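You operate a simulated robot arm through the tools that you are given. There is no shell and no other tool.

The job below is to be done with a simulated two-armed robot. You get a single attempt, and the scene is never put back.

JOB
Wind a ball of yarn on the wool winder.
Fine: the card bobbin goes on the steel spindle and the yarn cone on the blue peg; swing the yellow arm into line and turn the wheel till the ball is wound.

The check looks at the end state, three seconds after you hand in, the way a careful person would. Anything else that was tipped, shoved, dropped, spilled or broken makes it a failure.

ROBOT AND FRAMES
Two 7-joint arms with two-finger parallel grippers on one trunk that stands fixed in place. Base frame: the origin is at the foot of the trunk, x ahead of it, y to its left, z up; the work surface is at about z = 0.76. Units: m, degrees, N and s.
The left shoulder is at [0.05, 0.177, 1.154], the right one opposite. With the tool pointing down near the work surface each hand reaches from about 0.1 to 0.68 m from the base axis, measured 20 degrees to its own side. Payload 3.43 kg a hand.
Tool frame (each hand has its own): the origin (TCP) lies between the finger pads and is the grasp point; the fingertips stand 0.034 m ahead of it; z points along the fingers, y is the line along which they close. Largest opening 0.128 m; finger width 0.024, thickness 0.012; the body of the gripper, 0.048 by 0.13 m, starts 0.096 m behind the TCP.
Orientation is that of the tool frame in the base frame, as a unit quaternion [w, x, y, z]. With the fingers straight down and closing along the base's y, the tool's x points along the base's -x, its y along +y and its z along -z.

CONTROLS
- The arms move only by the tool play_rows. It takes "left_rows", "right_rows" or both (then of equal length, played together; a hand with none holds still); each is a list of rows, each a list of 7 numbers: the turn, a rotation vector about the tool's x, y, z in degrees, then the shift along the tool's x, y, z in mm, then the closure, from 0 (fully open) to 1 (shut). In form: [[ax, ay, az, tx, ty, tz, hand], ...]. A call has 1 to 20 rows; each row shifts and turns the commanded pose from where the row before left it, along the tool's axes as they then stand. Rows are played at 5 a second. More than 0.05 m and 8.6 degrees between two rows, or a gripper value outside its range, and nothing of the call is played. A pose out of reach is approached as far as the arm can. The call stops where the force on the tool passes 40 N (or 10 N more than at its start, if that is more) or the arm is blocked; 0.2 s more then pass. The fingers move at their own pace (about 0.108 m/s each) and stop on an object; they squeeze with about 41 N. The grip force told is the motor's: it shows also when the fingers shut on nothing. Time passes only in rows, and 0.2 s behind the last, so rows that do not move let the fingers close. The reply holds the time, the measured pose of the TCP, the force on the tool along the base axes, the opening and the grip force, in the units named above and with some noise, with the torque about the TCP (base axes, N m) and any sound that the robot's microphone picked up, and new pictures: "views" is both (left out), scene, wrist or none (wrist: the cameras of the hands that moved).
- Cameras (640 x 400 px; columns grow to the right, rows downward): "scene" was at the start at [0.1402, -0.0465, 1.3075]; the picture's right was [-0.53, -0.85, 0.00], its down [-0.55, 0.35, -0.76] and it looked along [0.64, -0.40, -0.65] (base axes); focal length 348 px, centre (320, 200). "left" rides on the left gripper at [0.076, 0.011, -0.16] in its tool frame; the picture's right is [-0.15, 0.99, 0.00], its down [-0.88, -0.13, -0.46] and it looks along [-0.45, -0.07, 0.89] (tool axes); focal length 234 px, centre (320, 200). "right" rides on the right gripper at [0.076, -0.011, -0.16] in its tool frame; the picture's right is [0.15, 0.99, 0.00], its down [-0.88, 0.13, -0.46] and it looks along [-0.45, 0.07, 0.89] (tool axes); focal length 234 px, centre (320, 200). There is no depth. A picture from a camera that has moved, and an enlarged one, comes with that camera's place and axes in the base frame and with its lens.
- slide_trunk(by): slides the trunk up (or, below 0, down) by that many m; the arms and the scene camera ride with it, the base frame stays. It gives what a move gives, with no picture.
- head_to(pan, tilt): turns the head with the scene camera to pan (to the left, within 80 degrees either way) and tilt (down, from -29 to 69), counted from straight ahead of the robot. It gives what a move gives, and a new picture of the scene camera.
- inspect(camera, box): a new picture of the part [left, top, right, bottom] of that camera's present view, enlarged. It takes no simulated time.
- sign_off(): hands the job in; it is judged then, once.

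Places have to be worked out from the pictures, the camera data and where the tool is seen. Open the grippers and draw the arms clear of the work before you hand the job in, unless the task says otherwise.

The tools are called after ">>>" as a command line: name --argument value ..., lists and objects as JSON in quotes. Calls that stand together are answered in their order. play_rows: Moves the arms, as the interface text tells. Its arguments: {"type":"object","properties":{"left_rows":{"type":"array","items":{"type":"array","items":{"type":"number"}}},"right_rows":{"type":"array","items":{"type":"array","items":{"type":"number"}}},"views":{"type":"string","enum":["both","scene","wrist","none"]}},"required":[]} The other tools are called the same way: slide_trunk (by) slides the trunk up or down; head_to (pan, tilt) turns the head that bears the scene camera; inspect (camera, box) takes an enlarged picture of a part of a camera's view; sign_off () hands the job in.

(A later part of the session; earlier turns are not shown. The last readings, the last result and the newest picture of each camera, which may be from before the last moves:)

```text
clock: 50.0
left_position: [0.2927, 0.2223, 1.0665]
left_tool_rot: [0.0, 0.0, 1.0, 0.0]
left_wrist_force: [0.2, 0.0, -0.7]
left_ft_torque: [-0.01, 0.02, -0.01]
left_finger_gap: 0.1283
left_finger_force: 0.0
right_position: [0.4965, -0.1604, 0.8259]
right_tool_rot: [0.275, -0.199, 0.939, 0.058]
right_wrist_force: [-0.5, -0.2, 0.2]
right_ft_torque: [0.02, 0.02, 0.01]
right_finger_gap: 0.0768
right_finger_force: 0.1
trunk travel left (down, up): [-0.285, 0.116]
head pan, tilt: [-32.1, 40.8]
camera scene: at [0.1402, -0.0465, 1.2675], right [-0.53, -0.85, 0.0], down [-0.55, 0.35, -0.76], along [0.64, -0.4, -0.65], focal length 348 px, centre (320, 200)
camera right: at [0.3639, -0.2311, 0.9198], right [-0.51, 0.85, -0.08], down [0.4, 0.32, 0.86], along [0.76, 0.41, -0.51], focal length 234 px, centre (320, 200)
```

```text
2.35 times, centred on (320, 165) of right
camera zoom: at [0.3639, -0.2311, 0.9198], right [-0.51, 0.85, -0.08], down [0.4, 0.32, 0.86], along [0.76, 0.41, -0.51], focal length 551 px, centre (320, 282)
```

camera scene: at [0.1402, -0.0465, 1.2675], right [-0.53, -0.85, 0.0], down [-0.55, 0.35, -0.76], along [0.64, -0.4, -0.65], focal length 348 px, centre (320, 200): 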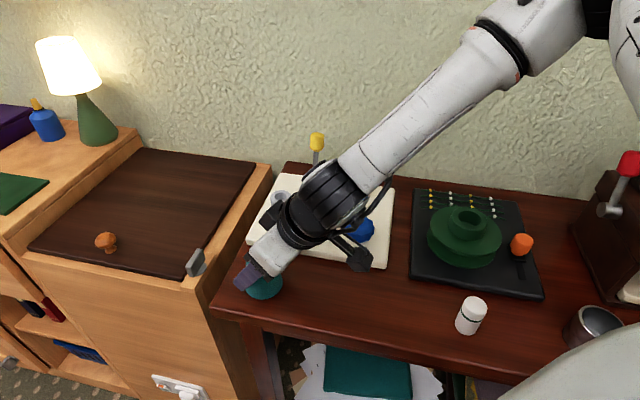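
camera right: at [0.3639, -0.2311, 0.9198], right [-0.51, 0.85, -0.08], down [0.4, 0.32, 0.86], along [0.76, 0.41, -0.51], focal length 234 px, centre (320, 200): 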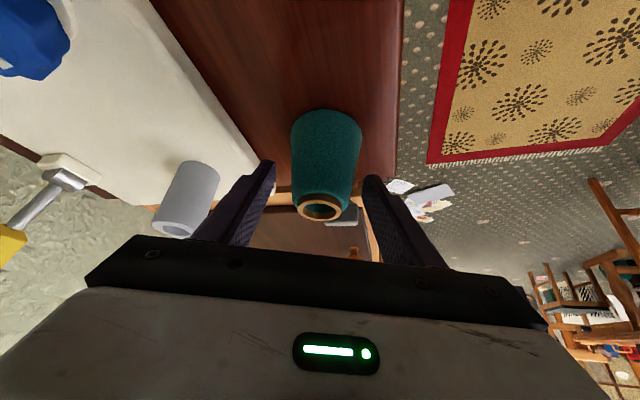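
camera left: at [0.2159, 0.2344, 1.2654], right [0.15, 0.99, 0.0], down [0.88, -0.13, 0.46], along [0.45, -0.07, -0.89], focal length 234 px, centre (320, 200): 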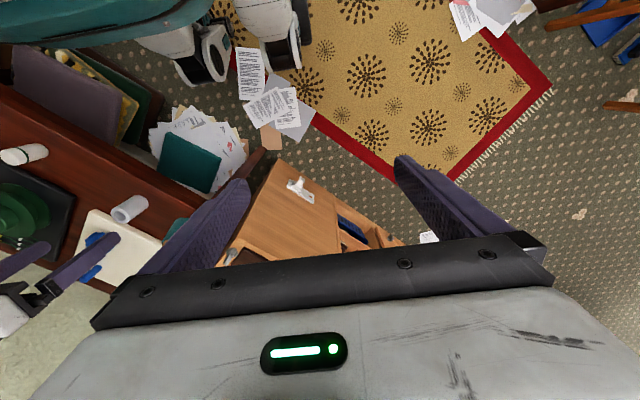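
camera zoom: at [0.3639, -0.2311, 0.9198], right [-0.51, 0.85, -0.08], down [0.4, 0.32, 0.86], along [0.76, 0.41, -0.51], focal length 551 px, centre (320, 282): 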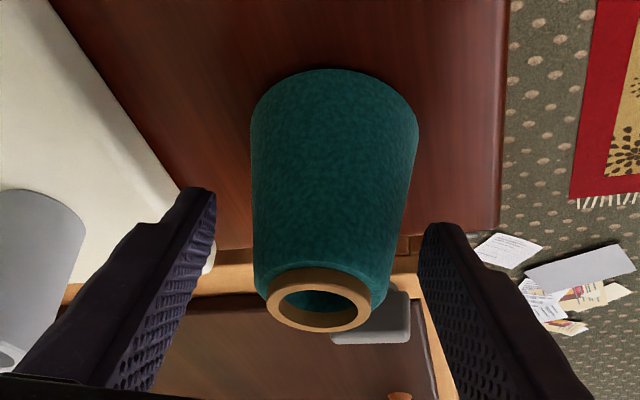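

The cone is centred between the fingers to about 1.5 mm. I close on it.

>>> play_rows --right_rows '[[0, 0, 0, 0, 1.5, 0, 0.4], [0, 0, 0, 0, 0, 0, 0.5], [0, 0, 0, 0, 0, 0, 0.56], [0, 0, 0, 0, 0, 0, 0.62], [0, 0, 0, 0, 0, 0, 0.7], [0, 0, 0, 0, 0, 0, 0.85], [0, 0, 0, 0, 0, 0, 1], [0, 0, 0, 0, 0, 0, 1]]' --views "both"

>>> inspect --camera "right" --box '[220, 80, 420, 250]'

```text
clock: 51.8
left_position: [0.292, 0.2217, 1.0655]
left_tool_rot: [0.0, 0.0, 1.0, 0.0]
left_wrist_force: [-1.1, -0.1, 0.0]
left_ft_torque: [-0.03, 0.02, 0.01]
left_finger_gap: 0.1281
left_finger_force: 0.0
right_position: [0.4954, -0.1579, 0.8277]
right_tool_rot: [0.275, -0.199, 0.939, 0.057]
right_wrist_force: [0.2, -0.2, 0.0]
right_ft_torque: [-0.11, 0.0, 0.0]
right_finger_gap: 0.0548
right_finger_force: 41.3
trunk travel left (down, up): [-0.285, 0.116]
head pan, tilt: [-32.1, 40.8]
camera scene: at [0.1402, -0.0466, 1.2675], right [-0.53, -0.85, 0.0], down [-0.55, 0.35, -0.76], along [0.64, -0.4, -0.65], focal length 348 px, centre (320, 200)
camera right: at [0.3634, -0.2294, 0.9199], right [-0.51, 0.85, -0.08], down [0.4, 0.32, 0.86], along [0.76, 0.41, -0.51], focal length 234 px, centre (320, 200)
```

scene: 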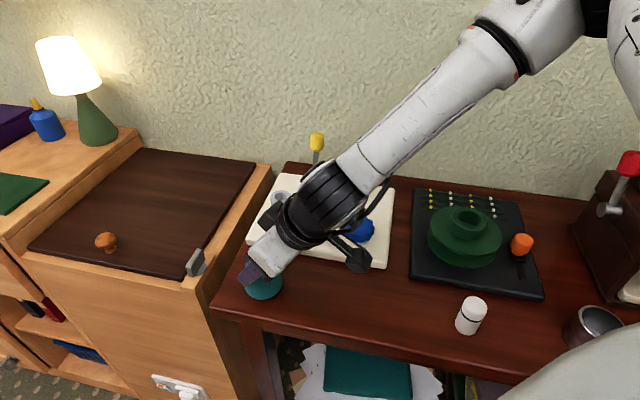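
right: 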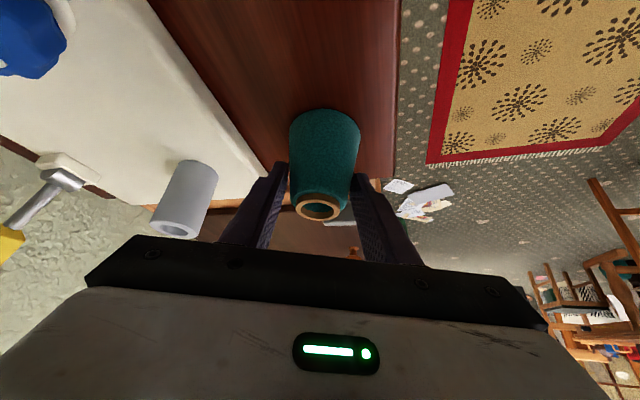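

```text
2.35 times, centred on (320, 165) of right
camera zoom: at [0.3634, -0.2294, 0.9199], right [-0.51, 0.85, -0.08], down [0.4, 0.32, 0.86], along [0.76, 0.41, -0.51], focal length 551 px, centre (320, 282)
```

zoom: 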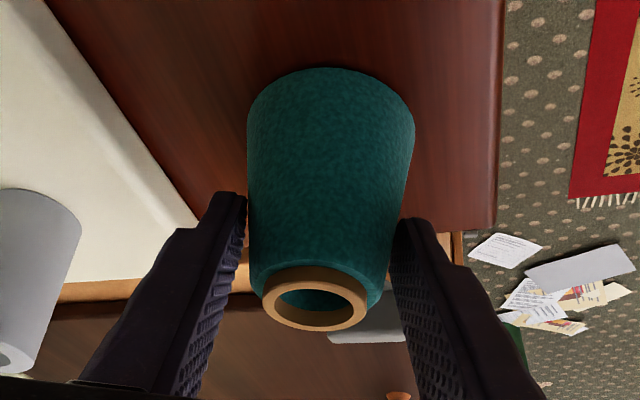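

Gripped at a 54.8 mm gap. I lift just 25 mm first to see whether the cone hangs straight.

>>> play_rows --right_rows '[[0, 0, 0, -2.7, 0, -4.2, 1], [0, 0, 0, -5.4, 0, -8.4, 1], [0, 0, 0, -5.4, 0, -8.4, 1], [0, 0, 0, 0, 0, 0, 1]]' --views "both"

>>> inspect --camera "right" --box '[220, 80, 420, 250]'

>>> inspect --camera "scene" --box '[220, 220, 320, 310]'

```text
clock: 52.8
left_position: [0.2917, 0.2235, 1.0668]
left_tool_rot: [0.0, -0.001, 1.0, -0.001]
left_wrist_force: [0.0, 0.0, 0.3]
left_ft_torque: [-0.02, 0.03, 0.0]
left_finger_gap: 0.1277
left_finger_force: 0.0
right_position: [0.4951, -0.1569, 0.8533]
right_tool_rot: [0.275, -0.199, 0.939, 0.057]
right_wrist_force: [0.0, -0.1, -1.2]
right_ft_torque: [0.01, 0.03, -0.01]
right_finger_gap: 0.0545
right_finger_force: 41.0
trunk travel left (down, up): [-0.285, 0.116]
head pan, tilt: [-32.1, 40.8]
camera scene: at [0.1403, -0.0466, 1.2674], right [-0.53, -0.85, 0.0], down [-0.55, 0.35, -0.76], along [0.64, -0.4, -0.65], focal length 348 px, centre (320, 200)
camera right: at [0.3638, -0.2287, 0.9465], right [-0.51, 0.85, -0.08], down [0.4, 0.32, 0.86], along [0.76, 0.41, -0.51], focal length 234 px, centre (320, 200)
```

scene: 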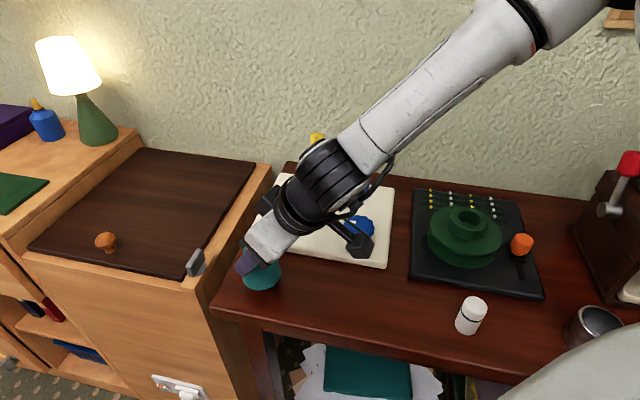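
right: 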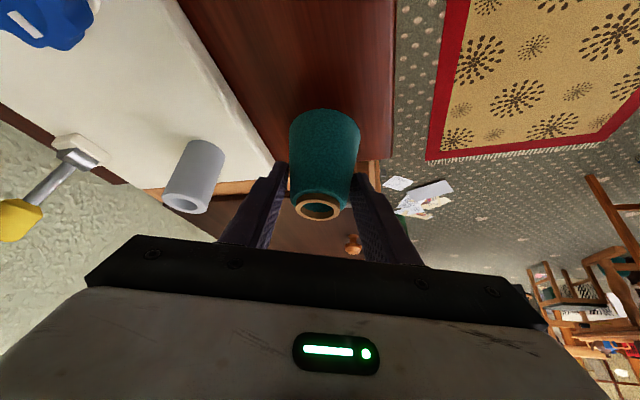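

```text
2.35 times, centred on (320, 165) of right
camera zoom: at [0.3638, -0.2287, 0.9465], right [-0.51, 0.85, -0.08], down [0.4, 0.32, 0.86], along [0.76, 0.41, -0.51], focal length 551 px, centre (320, 282)
```

zoom: 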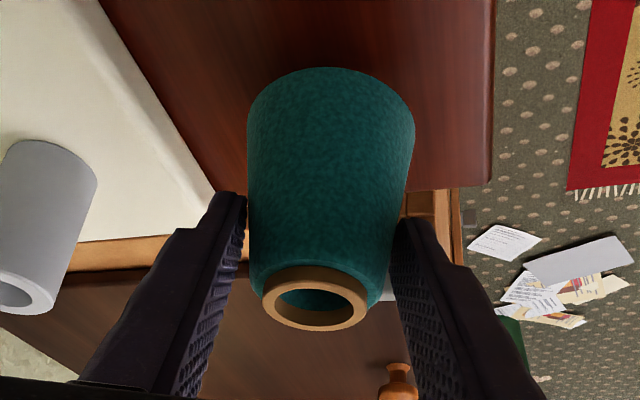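

```text
4.44 times, centred on (270, 265) of scene
camera zoom: at [0.1403, -0.0466, 1.2674], right [-0.53, -0.85, 0.0], down [-0.55, 0.35, -0.76], along [0.64, -0.4, -0.65], focal length 1547 px, centre (542, -89)
```

zoom: 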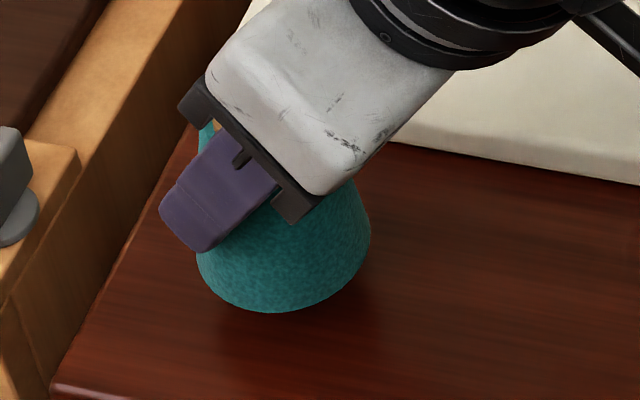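

The cone hangs unchanged in the grip. I lift it to clear everything, move right, turn the yaw back to zero, and carry it to just short of the blue peg.

>>> play_rows --right_rows '[[0, 0, 0, -12.4, 0, -19.4, 1], [0, 0, 0, -12.4, 0, -19.4, 1], [0, 0, 0, -12.4, 0, -19.4, 1], [0, 0, 0, -12.4, 0, -19.4, 1], [0, 0, 0, 8.6, -22.8, -5.5, 1], [0, 0, 0, 8.6, -22.8, -5.5, 1], [0, 0, 0, 8.6, -22.8, -5.5, 1], [0, 0, 0, 8.6, -22.8, -5.5, 1], [4.31, 0, 6.74, 0, 0, 0, 1], [4.31, 0, 6.74, 0, 0, 0, 1], [4.31, 0, 6.74, 0, 0, 0, 1], [0, 0, 0, 0, 0, 0, 1]]' --views "scene"

>>> play_rows --right_rows '[[0, 0, 0, -7, -24, 4.5, 1], [0, 0, 0, -7, -24, 4.5, 1], [0, 0, 0, -7, -24, 4.5, 1], [0, 0, 0, -7, -24, 4.5, 1], [0, 0, 0, -7, -24, 4.5, 1], [0, 0, 0, -7, -24, 4.5, 1], [0, 0, 0, 0, -20, 0, 1], [0, 0, 0, 0, 0, 0, 1]]' --views "both"

```text
clock: 55.4
left_position: [0.2923, 0.2214, 1.0653]
left_tool_rot: [0.0, 0.0, 1.0, 0.0]
left_wrist_force: [0.0, -0.4, 0.5]
left_ft_torque: [0.03, -0.01, -0.02]
left_finger_gap: 0.128
left_finger_force: 0.1
right_position: [0.4941, -0.2571, 0.9431]
right_tool_rot: [0.281, 0.001, 0.96, -0.001]
right_wrist_force: [-0.3, 0.5, -1.3]
right_ft_torque: [-0.01, 0.0, 0.01]
right_finger_gap: 0.0543
right_finger_force: 41.1
trunk travel left (down, up): [-0.285, 0.116]
head pan, tilt: [-32.1, 40.8]
camera scene: at [0.1403, -0.0466, 1.2675], right [-0.53, -0.85, 0.0], down [-0.55, 0.35, -0.76], along [0.64, -0.4, -0.65], focal length 348 px, centre (320, 200)
```

scene: 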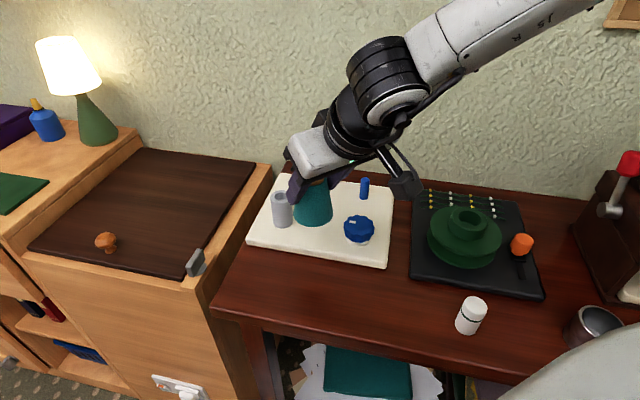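

```text
clock: 57.1
left_position: [0.2925, 0.2217, 1.0663]
left_tool_rot: [0.0, -0.001, 1.0, 0.001]
left_wrist_force: [0.9, 0.2, -0.1]
left_ft_torque: [0.0, 0.06, 0.01]
left_finger_gap: 0.1279
left_finger_force: 0.0
right_position: [0.546, -0.42, 0.9434]
right_tool_rot: [0.281, 0.0, 0.96, -0.001]
right_wrist_force: [0.5, -0.1, -1.4]
right_ft_torque: [-0.01, 0.02, -0.04]
right_finger_gap: 0.0543
right_finger_force: 41.0
trunk travel left (down, up): [-0.285, 0.116]
head pan, tilt: [-32.1, 40.8]
camera scene: at [0.1403, -0.0466, 1.2675], right [-0.53, -0.85, 0.0], down [-0.55, 0.35, -0.76], along [0.64, -0.4, -0.65], focal length 348 px, centre (320, 200)
camera right: at [0.3962, -0.4311, 1.0367], right [-0.12, 0.99, -0.08], down [0.5, 0.13, 0.86], along [0.86, 0.07, -0.51], focal length 234 px, centre (320, 200)
```

scene: 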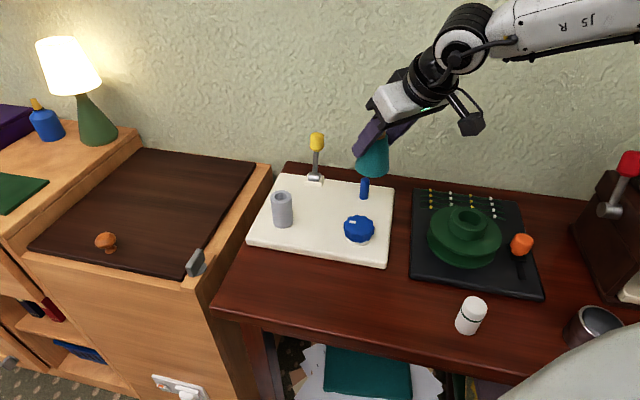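
right: 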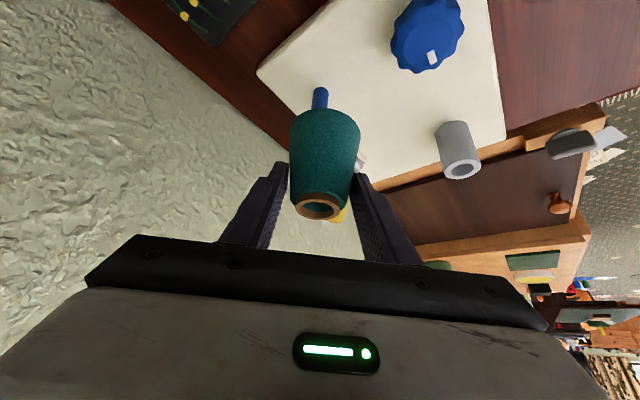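

The cone is near the peg and the bobbin stands properly on the spindle. I enlarge both views for the peg alignment.

>>> inspect --camera "right" --box '[260, 70, 400, 230]'

>>> inspect --camera "scene" --box '[330, 120, 410, 210]'

```text
2.50 times, centred on (330, 150) of right
camera zoom: at [0.3962, -0.4311, 1.0367], right [-0.12, 0.99, -0.08], down [0.5, 0.13, 0.86], along [0.86, 0.07, -0.51], focal length 585 px, centre (295, 325)
```

zoom: 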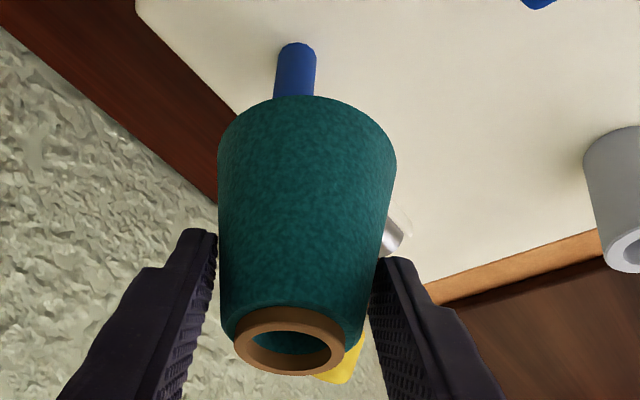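

```text
4.44 times, centred on (370, 165) of scene
camera zoom: at [0.1403, -0.0466, 1.2675], right [-0.53, -0.85, 0.0], down [-0.55, 0.35, -0.76], along [0.64, -0.4, -0.65], focal length 1547 px, centre (98, 356)
```

zoom: 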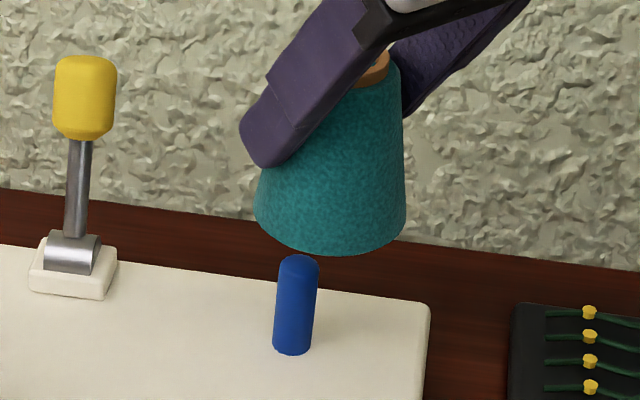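

Both views put the peg about 22 mm further out and 7–8 mm to the right of the cone's axis. I move there at hover height and re-check.

>>> play_rows --right_rows '[[0, 0, 0, -6.3, -2.5, 4.0, 1], [0, 0, 0, -6.3, -2.5, 4.0, 1], [0, 0, 0, -6.4, -2.5, 4.1, 1], [0, 0, 0, 0, 0, 0, 1], [0, 0, 0, 0, 0, 0, 1]]' --views "both"

>>> inspect --camera "right" --box '[280, 50, 370, 180]'

>>> inspect --camera "scene" --box '[340, 130, 400, 205]'

```text
clock: 58.4
left_position: [0.2922, 0.2221, 1.0652]
left_tool_rot: [0.0, 0.001, 1.0, 0.0]
left_wrist_force: [0.0, 0.0, -0.5]
left_ft_torque: [-0.02, 0.0, -0.02]
left_finger_gap: 0.1281
left_finger_force: 0.2
right_position: [0.568, -0.4283, 0.9449]
right_tool_rot: [0.281, 0.0, 0.96, -0.001]
right_wrist_force: [-0.8, -0.3, -0.4]
right_ft_torque: [-0.03, 0.05, 0.0]
right_finger_gap: 0.0544
right_finger_force: 40.9
trunk travel left (down, up): [-0.285, 0.116]
head pan, tilt: [-32.1, 40.8]
camera scene: at [0.1403, -0.0466, 1.2674], right [-0.53, -0.85, 0.0], down [-0.55, 0.35, -0.76], along [0.64, -0.4, -0.65], focal length 348 px, centre (320, 200)
camera right: at [0.418, -0.4392, 1.0374], right [-0.12, 0.99, -0.08], down [0.5, 0.13, 0.86], along [0.86, 0.07, -0.51], focal length 234 px, centre (320, 200)
```

scene: 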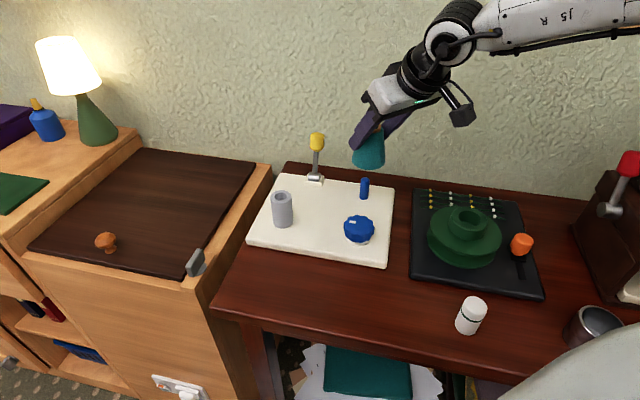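
right: 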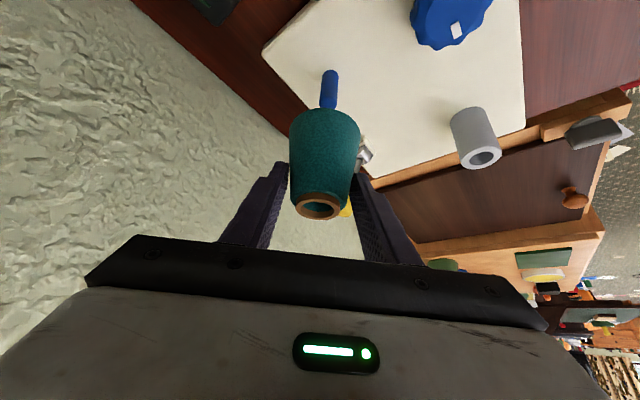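

```text
3.08 times, centred on (325, 115) of right
camera zoom: at [0.418, -0.4392, 1.0374], right [-0.12, 0.99, -0.08], down [0.5, 0.13, 0.86], along [0.86, 0.07, -0.51], focal length 720 px, centre (305, 462)
```

zoom: 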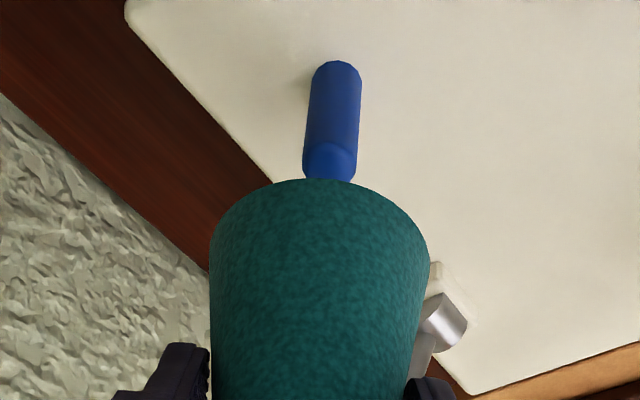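

```text
5.33 times, centred on (370, 168) of scene
camera zoom: at [0.1403, -0.0466, 1.2674], right [-0.53, -0.85, 0.0], down [-0.55, 0.35, -0.76], along [0.64, -0.4, -0.65], focal length 1857 px, centre (53, 373)
```

zoom: 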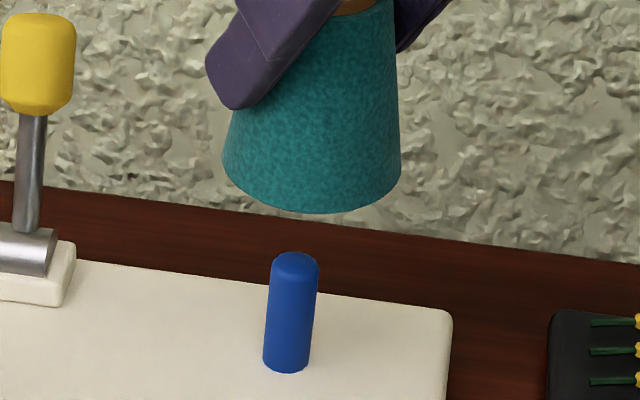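

Lateral alignment is right on, and the scene view suggests about 2 mm further out. I correct and descend 35 mm to just above the peg, then check.

>>> play_rows --right_rows '[[0, 0, 0, -1.9, 0.2, 1.2, 1], [0, 0, 0, 4.7, 0, 7.4, 1], [0, 0, 0, 4.7, 0, 7.4, 1], [0, 0, 0, 4.7, 0, 7.4, 1], [0, 0, 0, 4.7, 0, 7.4, 1], [0, 0, 0, 0, 0, 0, 1], [0, 0, 0, 0, 0, 0, 1]]' --views "both"

>>> inspect --camera "right" --box '[280, 50, 370, 180]'

>>> inspect --camera "scene" --box '[340, 130, 400, 205]'

```text
clock: 60.0
left_position: [0.2923, 0.2236, 1.0648]
left_tool_rot: [0.0, 0.0, 1.0, 0.0]
left_wrist_force: [0.4, -0.1, 0.3]
left_ft_torque: [-0.01, 0.0, 0.03]
left_finger_gap: 0.1283
left_finger_force: 0.0
right_position: [0.5703, -0.4283, 0.9088]
right_tool_rot: [0.281, 0.0, 0.96, -0.002]
right_wrist_force: [-0.1, 0.0, -0.9]
right_ft_torque: [-0.01, -0.01, -0.01]
right_finger_gap: 0.0545
right_finger_force: 41.2
trunk travel left (down, up): [-0.285, 0.116]
head pan, tilt: [-32.1, 40.8]
camera scene: at [0.1403, -0.0466, 1.2674], right [-0.53, -0.85, 0.0], down [-0.55, 0.35, -0.76], along [0.64, -0.4, -0.65], focal length 348 px, centre (320, 200)
camera right: at [0.4206, -0.4392, 1.002], right [-0.12, 0.99, -0.08], down [0.5, 0.13, 0.86], along [0.86, 0.07, -0.51], focal length 234 px, centre (320, 200)
```

scene: 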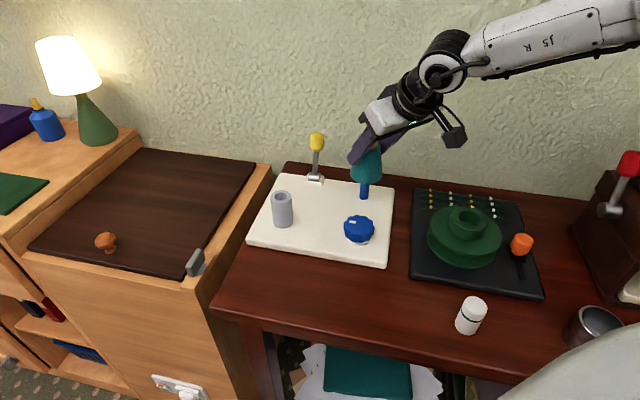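
right: 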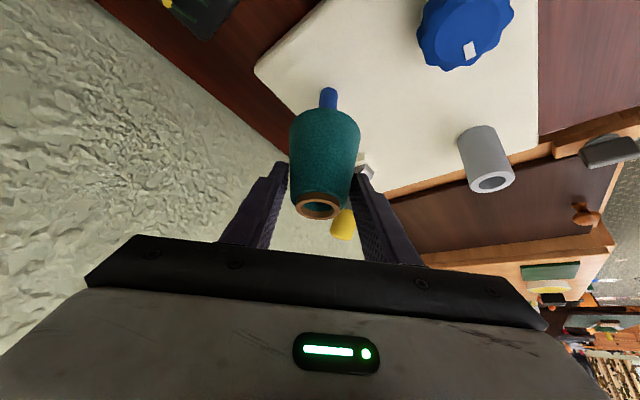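

```text
3.08 times, centred on (325, 115) of right
camera zoom: at [0.4206, -0.4392, 1.002], right [-0.12, 0.99, -0.08], down [0.5, 0.13, 0.86], along [0.86, 0.07, -0.51], focal length 720 px, centre (305, 462)
```

zoom: 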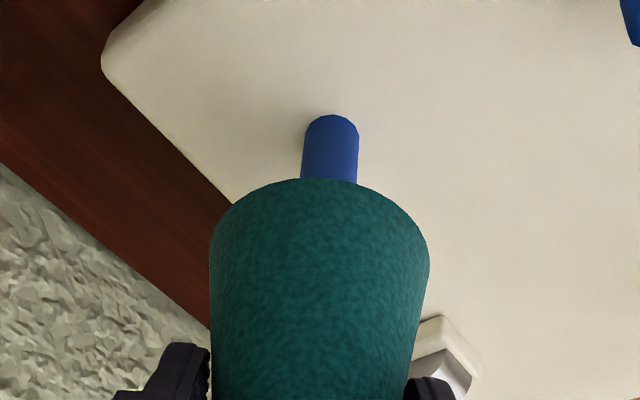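

```text
5.33 times, centred on (370, 168) of scene
camera zoom: at [0.1403, -0.0466, 1.2674], right [-0.53, -0.85, 0.0], down [-0.55, 0.35, -0.76], along [0.64, -0.4, -0.65], focal length 1857 px, centre (53, 373)
```

zoom: 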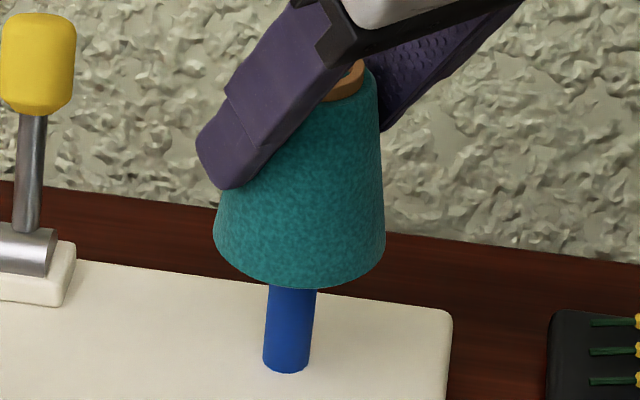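

Aligned within half a millimetre in both views. I lower the cone over the peg in small rows.

>>> play_rows --right_rows '[[0, 0, 0, 3.77, 0, 5.9, 1], [0, 0, 0, 3.77, 0, 5.9, 1], [0, 0, 0, 3.77, 0, 5.9, 1], [0, 0, 0, 3.77, 0, 5.9, 1], [0, 0, 0, 3.77, 0, 5.9, 1], [0, 0, 0, 3.77, 0, 5.9, 1], [0, 0, 0, 3.77, 0, 5.9, 1], [0, 0, 0, 2.0, 0, 3.2, 1], [0, 0, 0, 0, 0, 0, 1]]' --views "both"

>>> inspect --camera "scene" --box '[330, 120, 410, 210]'

>>> inspect --camera "right" --box '[220, 80, 420, 250]'

```text
clock: 62.0
left_position: [0.2929, 0.222, 1.0652]
left_tool_rot: [0.0, 0.001, 1.0, 0.0]
left_wrist_force: [-0.1, -0.5, -0.3]
left_ft_torque: [-0.02, -0.02, 0.0]
left_finger_gap: 0.1279
left_finger_force: 0.1
right_position: [0.568, -0.4285, 0.8574]
right_tool_rot: [0.281, 0.0, 0.96, 0.0]
right_wrist_force: [-0.4, 0.1, -1.3]
right_ft_torque: [-0.05, 0.01, 0.0]
right_finger_gap: 0.0543
right_finger_force: 40.8
trunk travel left (down, up): [-0.285, 0.116]
head pan, tilt: [-32.1, 40.8]
camera scene: at [0.1403, -0.0466, 1.2675], right [-0.53, -0.85, 0.0], down [-0.55, 0.35, -0.76], along [0.64, -0.4, -0.65], focal length 348 px, centre (320, 200)
camera right: at [0.4186, -0.4398, 0.9491], right [-0.12, 0.99, -0.08], down [0.5, 0.13, 0.86], along [0.86, 0.07, -0.51], focal length 234 px, centre (320, 200)
```

scene: 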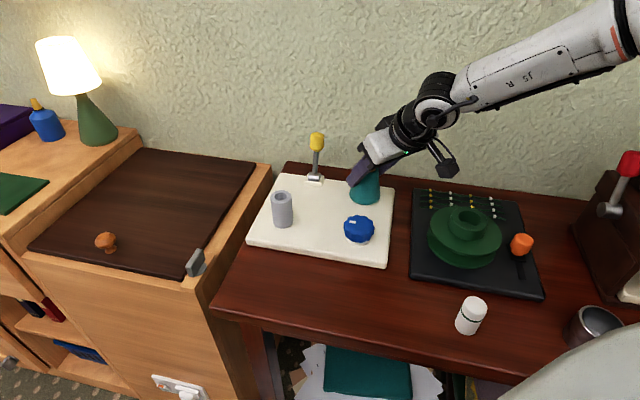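
right: 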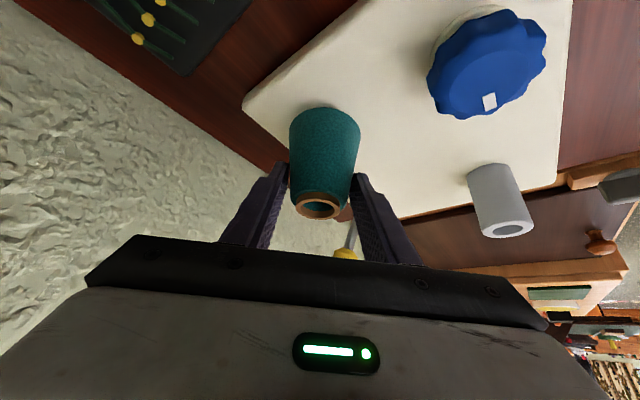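

```text
4.44 times, centred on (370, 165) of scene
camera zoom: at [0.1403, -0.0466, 1.2675], right [-0.53, -0.85, 0.0], down [-0.55, 0.35, -0.76], along [0.64, -0.4, -0.65], focal length 1547 px, centre (98, 356)
```

zoom: 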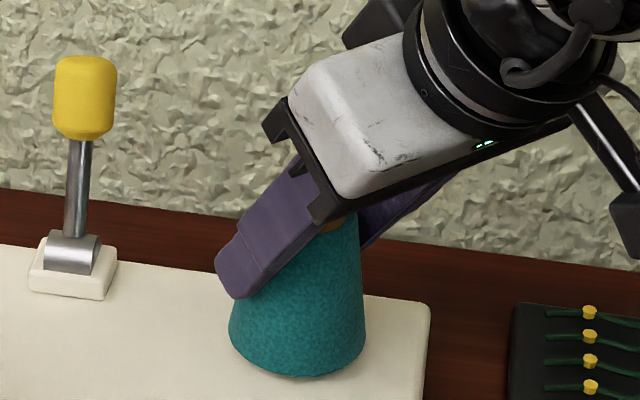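

```text
2.35 times, centred on (320, 165) of right
camera zoom: at [0.4186, -0.4398, 0.9491], right [-0.12, 0.99, -0.08], down [0.5, 0.13, 0.86], along [0.86, 0.07, -0.51], focal length 551 px, centre (320, 282)
```

zoom: 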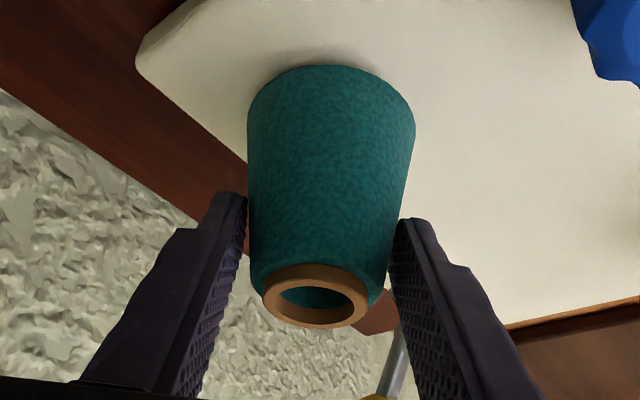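

No contact force yet, about 7 mm to go. I ease it down and release.

>>> play_rows --right_rows '[[0, 0, 0, 1.1, 0, 1.7, 1], [0, 0, 0, 1.1, 0, 1.7, 1], [0, 0, 0, 1.0, 0, 1.6, 1], [0, 0, 0, 0, 0, 0, 1]]' --views "wrist"

>>> inspect --camera "right" --box '[220, 80, 420, 250]'

```text
clock: 63.0
left_position: [0.2934, 0.2219, 1.0659]
left_tool_rot: [-0.001, 0.0, 1.0, 0.0]
left_wrist_force: [0.2, -0.2, 0.5]
left_ft_torque: [0.0, 0.01, 0.04]
left_finger_gap: 0.1279
left_finger_force: 0.0
right_position: [0.5683, -0.4296, 0.8524]
right_tool_rot: [0.281, 0.0, 0.96, 0.001]
right_wrist_force: [-0.2, 0.3, -1.7]
right_ft_torque: [0.05, 0.02, -0.03]
right_finger_gap: 0.054
right_finger_force: 40.9
trunk travel left (down, up): [-0.285, 0.116]
head pan, tilt: [-32.1, 40.8]
camera right: at [0.4199, -0.44, 0.9437], right [-0.12, 0.99, -0.08], down [0.5, 0.13, 0.86], along [0.86, 0.07, -0.51], focal length 234 px, centre (320, 200)
```

right: 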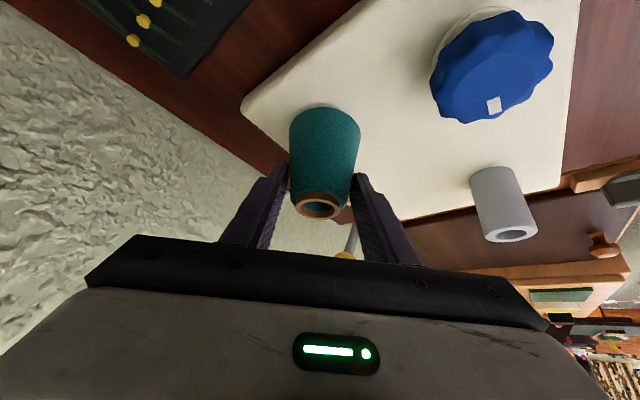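

```text
2.35 times, centred on (320, 165) of right
camera zoom: at [0.4199, -0.44, 0.9437], right [-0.12, 0.99, -0.08], down [0.5, 0.13, 0.86], along [0.86, 0.07, -0.51], focal length 551 px, centre (320, 282)
```

zoom: 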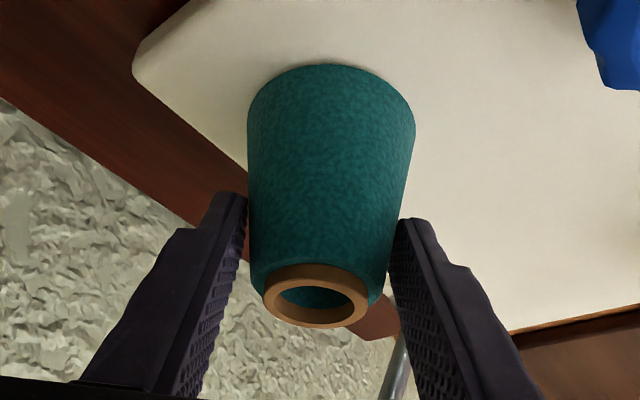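

Bottom is at the plate. I open and draw back along the tool axis.

>>> play_rows --right_rows '[[0, 0, 0, 0, 0, 0, 0.56], [0, 0, 0, 0, 0, 0, 0.5], [0, 0, 0, 0, 0, 0, 0.4], [0, 0, 0, 0, 0, 0, 0.3], [0, 0, 0, 0, 0, 0, 0.3], [0, 0, 0, 0, 0, -15, 0.3], [0, 0, 0, 0, 0, -25, 0.3], [0, 0, 0, 0, 0, -30, 0.3], [0, 0, 0, 0, 0, -30, 0.3], [0, 0, 0, 0, 0, -20, 0.3], [0, 0, 0, 0, 0, 0, 0.3]]' --views "both"

>>> inspect --camera "right" --box '[200, 40, 520, 240]'

>>> inspect --camera "scene" --box '[240, 120, 410, 275]'

```text
clock: 65.3
left_position: [0.2932, 0.2226, 1.0664]
left_tool_rot: [0.0, 0.001, 1.0, 0.0]
left_wrist_force: [0.3, 0.4, -0.9]
left_ft_torque: [-0.03, 0.0, 0.0]
left_finger_gap: 0.1278
left_finger_force: 0.1
right_position: [0.5041, -0.4277, 0.9521]
right_tool_rot: [0.281, -0.001, 0.96, 0.001]
right_wrist_force: [0.2, 0.0, -0.3]
right_ft_torque: [0.02, 0.03, 0.0]
right_finger_gap: 0.0894
right_finger_force: 0.0
trunk travel left (down, up): [-0.285, 0.116]
head pan, tilt: [-32.1, 40.8]
camera scene: at [0.1402, -0.0465, 1.2675], right [-0.53, -0.85, 0.0], down [-0.55, 0.35, -0.76], along [0.64, -0.4, -0.65], focal length 348 px, centre (320, 200)
camera right: at [0.3552, -0.4394, 1.045], right [-0.12, 0.99, -0.08], down [0.5, 0.13, 0.86], along [0.86, 0.07, -0.51], focal length 234 px, centre (320, 200)
```

scene: 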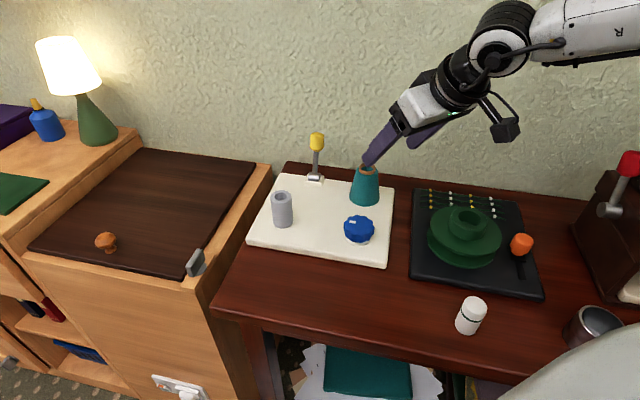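
right: 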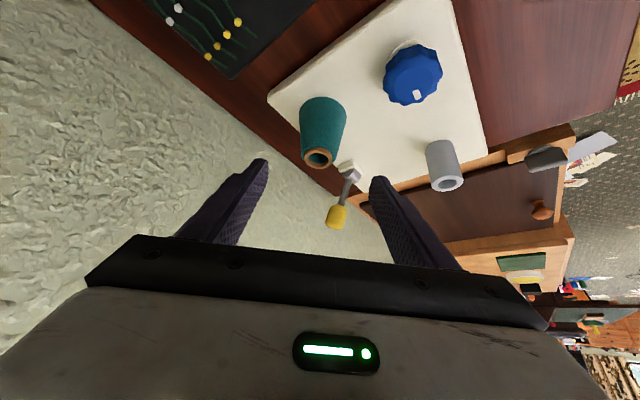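

```text
2.00 times, centred on (360, 140) of right
camera zoom: at [0.3552, -0.4394, 1.045], right [-0.12, 0.99, -0.08], down [0.5, 0.13, 0.86], along [0.86, 0.07, -0.51], focal length 468 px, centre (240, 320)
```

zoom: 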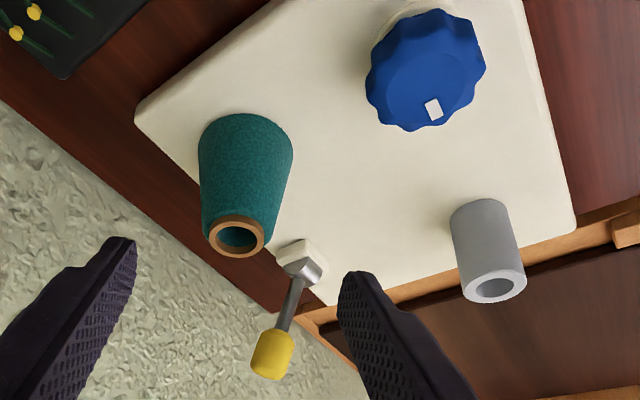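

```text
2.58 times, centred on (325, 198) of scene
camera zoom: at [0.1402, -0.0465, 1.2675], right [-0.53, -0.85, 0.0], down [-0.55, 0.35, -0.76], along [0.64, -0.4, -0.65], focal length 898 px, centre (307, 206)
```

zoom: 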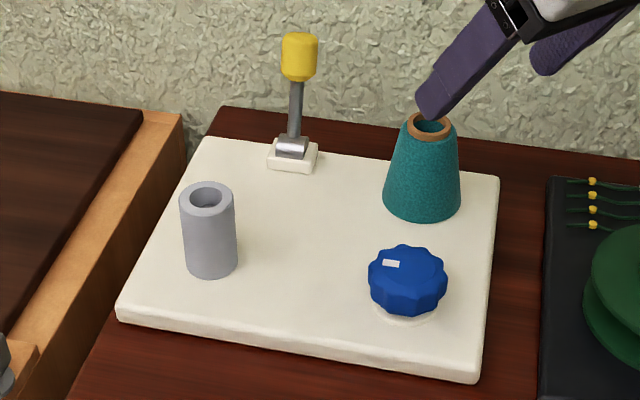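

The cone sits on the peg and the bobbin on the spindle. Triangulating, the arm's pivot is at (0.671, -0.364, 0.799) and its knob at about (0.691, -0.384, 0.874), leaning about 20° toward the wall; I pitch the hand further forward and yaw slightly right to prepare to grasp the knob from the front.

>>> play_rows --right_rows '[[0, 0, 0, -6, 15, -8, 0.3], [0, -7.5, 0, 0, 10, 0, 0.3], [0, -7.5, 0, 0, 10, 0, 0.3], [0, -7.5, 0, 0, 10, 0, 0.3], [4.1, 0, 2.87, 0, 0, 0, 0.3], [4.1, 0, 2.87, 0, 0, 0, 0.3], [0, 0, 0, 0, 0, 0, 0.3]]' --views "both"

```text
clock: 67.0
left_position: [0.2927, 0.2222, 1.0655]
left_tool_rot: [0.0, 0.0, 1.0, -0.001]
left_wrist_force: [0.6, 0.4, 0.4]
left_ft_torque: [0.0, -0.02, 0.01]
left_finger_gap: 0.1279
left_finger_force: 0.0
right_position: [0.5055, -0.3838, 0.9607]
right_tool_rot: [0.461, 0.078, 0.883, -0.041]
right_wrist_force: [0.6, 0.4, 0.0]
right_ft_torque: [0.0, 0.01, 0.0]
right_finger_gap: 0.0898
right_finger_force: 0.1
trunk travel left (down, up): [-0.285, 0.116]
head pan, tilt: [-32.1, 40.8]
camera scene: at [0.1402, -0.0466, 1.2675], right [-0.53, -0.85, 0.0], down [-0.55, 0.35, -0.76], along [0.64, -0.4, -0.65], focal length 348 px, centre (320, 200)
camera right: at [0.3324, -0.3647, 0.9905], right [0.09, 0.99, -0.12], down [0.15, 0.11, 0.98], along [0.98, -0.11, -0.14], focal length 234 px, centre (320, 200)
```

scene: 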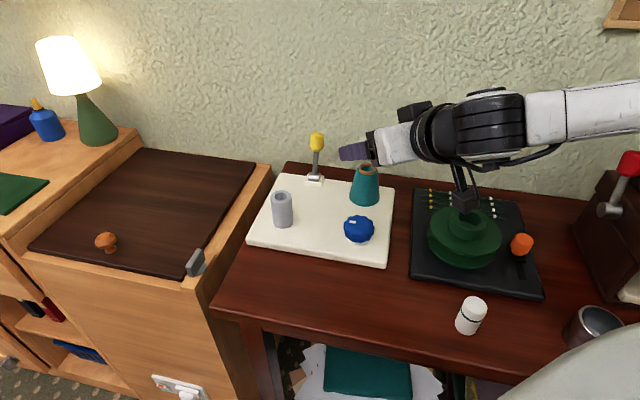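
right: 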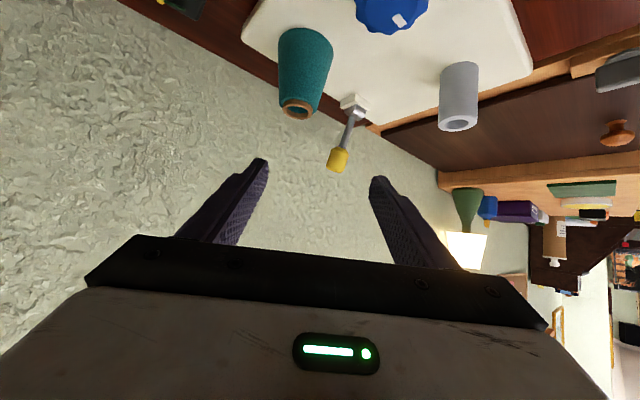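

The wrist camera now faces the yellow arm almost level. I enlarge it to fix the knob's place and see the hinge.

>>> inspect --camera "right" --box '[300, 80, 400, 190]'

>>> inspect --camera "scene" --box '[290, 120, 350, 200]'

```text
3.64 times, centred on (350, 135) of right
camera zoom: at [0.3324, -0.3647, 0.9905], right [0.09, 0.99, -0.12], down [0.15, 0.11, 0.98], along [0.98, -0.11, -0.14], focal length 852 px, centre (211, 436)
```

zoom: 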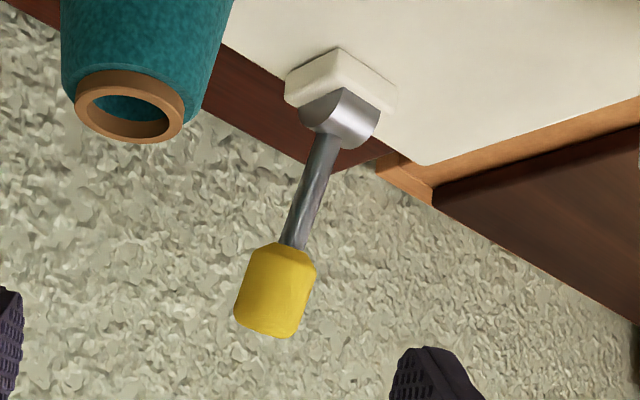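

```text
5.00 times, centred on (320, 160) of scene
camera zoom: at [0.1402, -0.0466, 1.2675], right [-0.53, -0.85, 0.0], down [-0.55, 0.35, -0.76], along [0.64, -0.4, -0.65], focal length 1740 px, centre (320, 400)
```

zoom: 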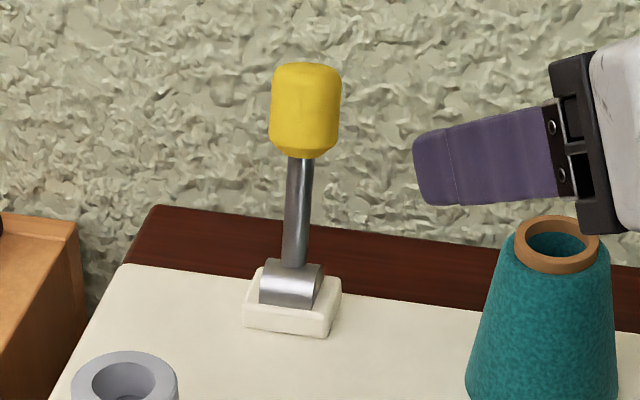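

The knob's centre is confirmed at (0.689, -0.383, 0.875), about 30 mm thick, with the hinge axis along the plate's long side. I move in to about 10 cm short of it along the tool axis with the fingers opened to 70 mm.

>>> play_rows --right_rows '[[0, 0, 0, -8, 8.3, 25, 0.45], [0, 0, 0, -8, 8.3, 25, 0.45], [0, 0, 0, -8, 8.3, 25, 0.45], [0, 0, 0, -8, 8.4, 25, 0.45], [0, 0, 0, 0, 0, 0, 0.45]]' --views "both"

>>> inspect --camera "right" --box '[220, 80, 420, 250]'

```text
clock: 68.2
left_position: [0.293, 0.2217, 1.0658]
left_tool_rot: [0.0, 0.0, 1.0, 0.0]
left_wrist_force: [-0.3, 0.6, -0.2]
left_ft_torque: [0.02, 0.01, -0.01]
left_finger_gap: 0.1279
left_finger_force: 0.1
right_position: [0.612, -0.3686, 0.933]
right_tool_rot: [0.46, 0.077, 0.884, -0.04]
right_wrist_force: [-0.7, -0.7, 0.6]
right_ft_torque: [0.0, 0.0, -0.02]
right_finger_gap: 0.0706
right_finger_force: 0.0
trunk travel left (down, up): [-0.285, 0.116]
head pan, tilt: [-32.1, 40.8]
camera scene: at [0.1402, -0.0465, 1.2675], right [-0.53, -0.85, 0.0], down [-0.55, 0.35, -0.76], along [0.64, -0.4, -0.65], focal length 348 px, centre (320, 200)
camera right: at [0.4388, -0.3497, 0.9625], right [0.09, 0.99, -0.12], down [0.15, 0.11, 0.98], along [0.98, -0.11, -0.14], focal length 234 px, centre (320, 200)
```

scene: 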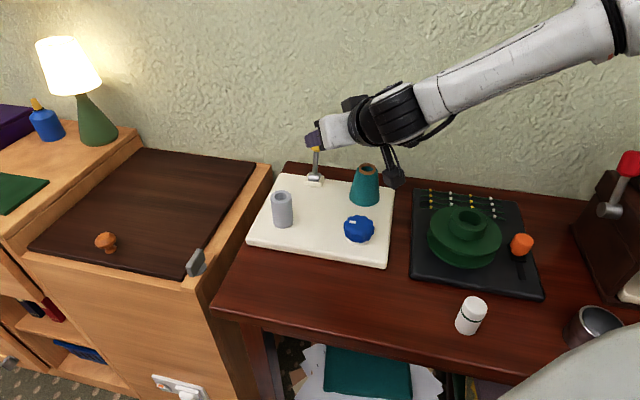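
right: 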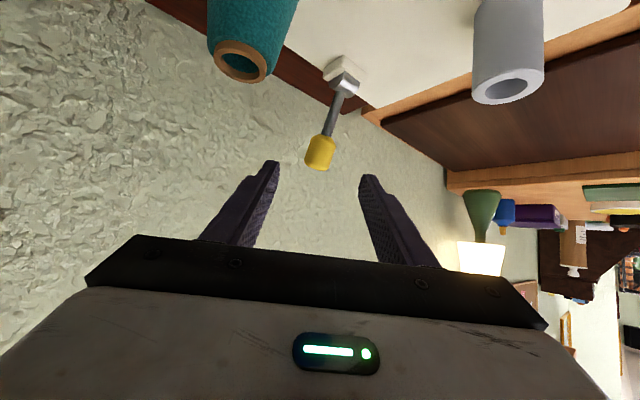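

```text
2.35 times, centred on (320, 165) of right
camera zoom: at [0.4388, -0.3497, 0.9625], right [0.09, 0.99, -0.12], down [0.15, 0.11, 0.98], along [0.98, -0.11, -0.14], focal length 551 px, centre (320, 282)
```

zoom: 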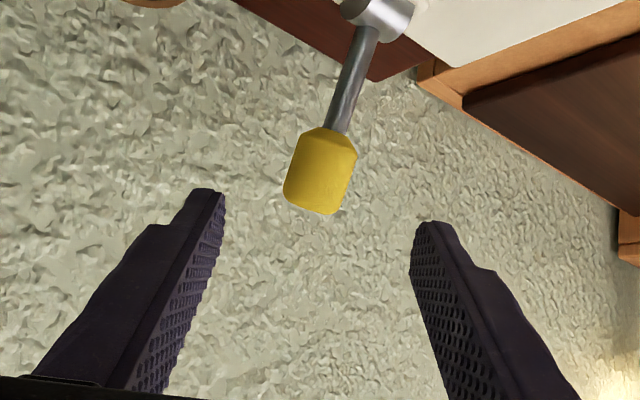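

The knob is centred between the fingers; it is 97 mm ahead along the tool axis. I advance to it.

>>> play_rows --right_rows '[[0, 0, 0, 1, 0, 22, 0.45], [0, 0, 0, 1, 0, 22, 0.45], [0, 0, 0, 1, 0, 20, 0.45], [0, 0, 0, 0.4, 0, 18, 0.45], [0, 0, 0, 0, 0, 14, 0.45], [0, 0, 0, 0, 0, 0, 0.45]]' --views "both"

>>> inspect --camera "right" --box '[220, 80, 420, 250]'

>>> inspect --camera "scene" --box '[280, 100, 380, 200]'

```text
clock: 69.5
left_position: [0.2934, 0.223, 1.0663]
left_tool_rot: [0.0, 0.0, 1.0, 0.001]
left_wrist_force: [1.1, 0.8, 0.3]
left_ft_torque: [-0.05, 0.01, -0.02]
left_finger_gap: 0.128
left_finger_force: 0.1
right_position: [0.6863, -0.3816, 0.873]
right_tool_rot: [0.461, 0.077, 0.883, -0.039]
right_wrist_force: [-1.3, -1.3, 0.6]
right_ft_torque: [0.02, 0.01, 0.02]
right_finger_gap: 0.0704
right_finger_force: 0.0
trunk travel left (down, up): [-0.285, 0.116]
head pan, tilt: [-32.1, 40.8]
camera scene: at [0.1402, -0.0465, 1.2675], right [-0.53, -0.85, 0.0], down [-0.55, 0.35, -0.76], along [0.64, -0.4, -0.65], focal length 348 px, centre (320, 200)
camera right: at [0.5139, -0.363, 0.9013], right [0.09, 0.99, -0.12], down [0.15, 0.11, 0.98], along [0.98, -0.11, -0.14], focal length 234 px, centre (320, 200)
```

scene: 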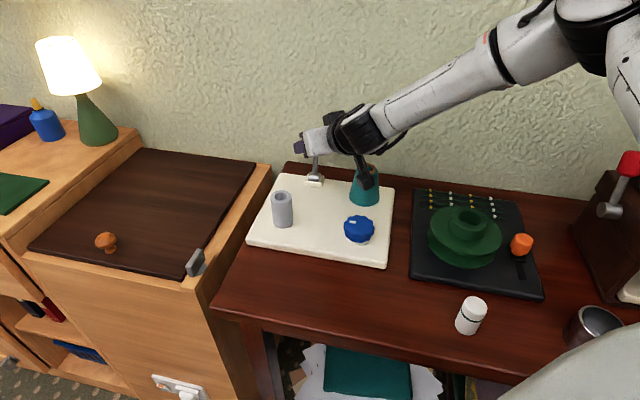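
right: 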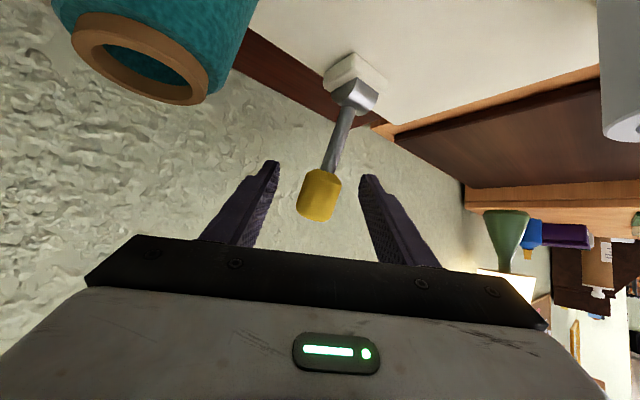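

```text
2.35 times, centred on (320, 165) of right
camera zoom: at [0.5139, -0.363, 0.9013], right [0.09, 0.99, -0.12], down [0.15, 0.11, 0.98], along [0.98, -0.11, -0.14], focal length 551 px, centre (320, 282)
```

zoom: 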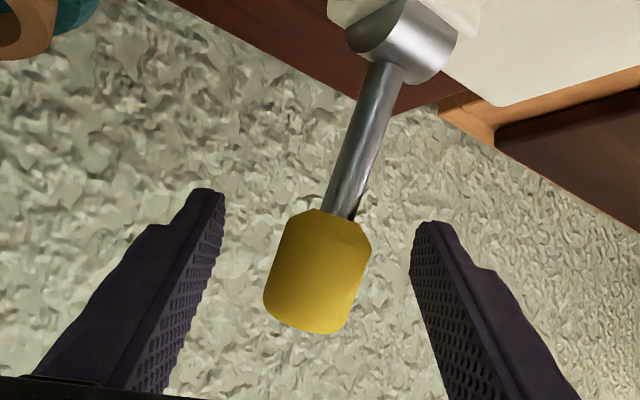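

```text
4.00 times, centred on (330, 150) of scene
camera zoom: at [0.1402, -0.0465, 1.2675], right [-0.53, -0.85, 0.0], down [-0.55, 0.35, -0.76], along [0.64, -0.4, -0.65], focal length 1392 px, centre (280, 400)
```

zoom: 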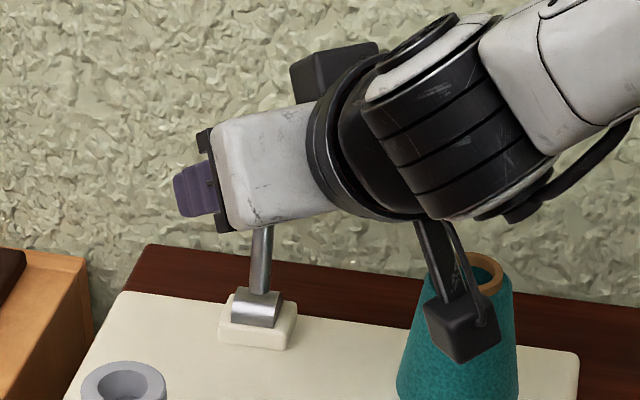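

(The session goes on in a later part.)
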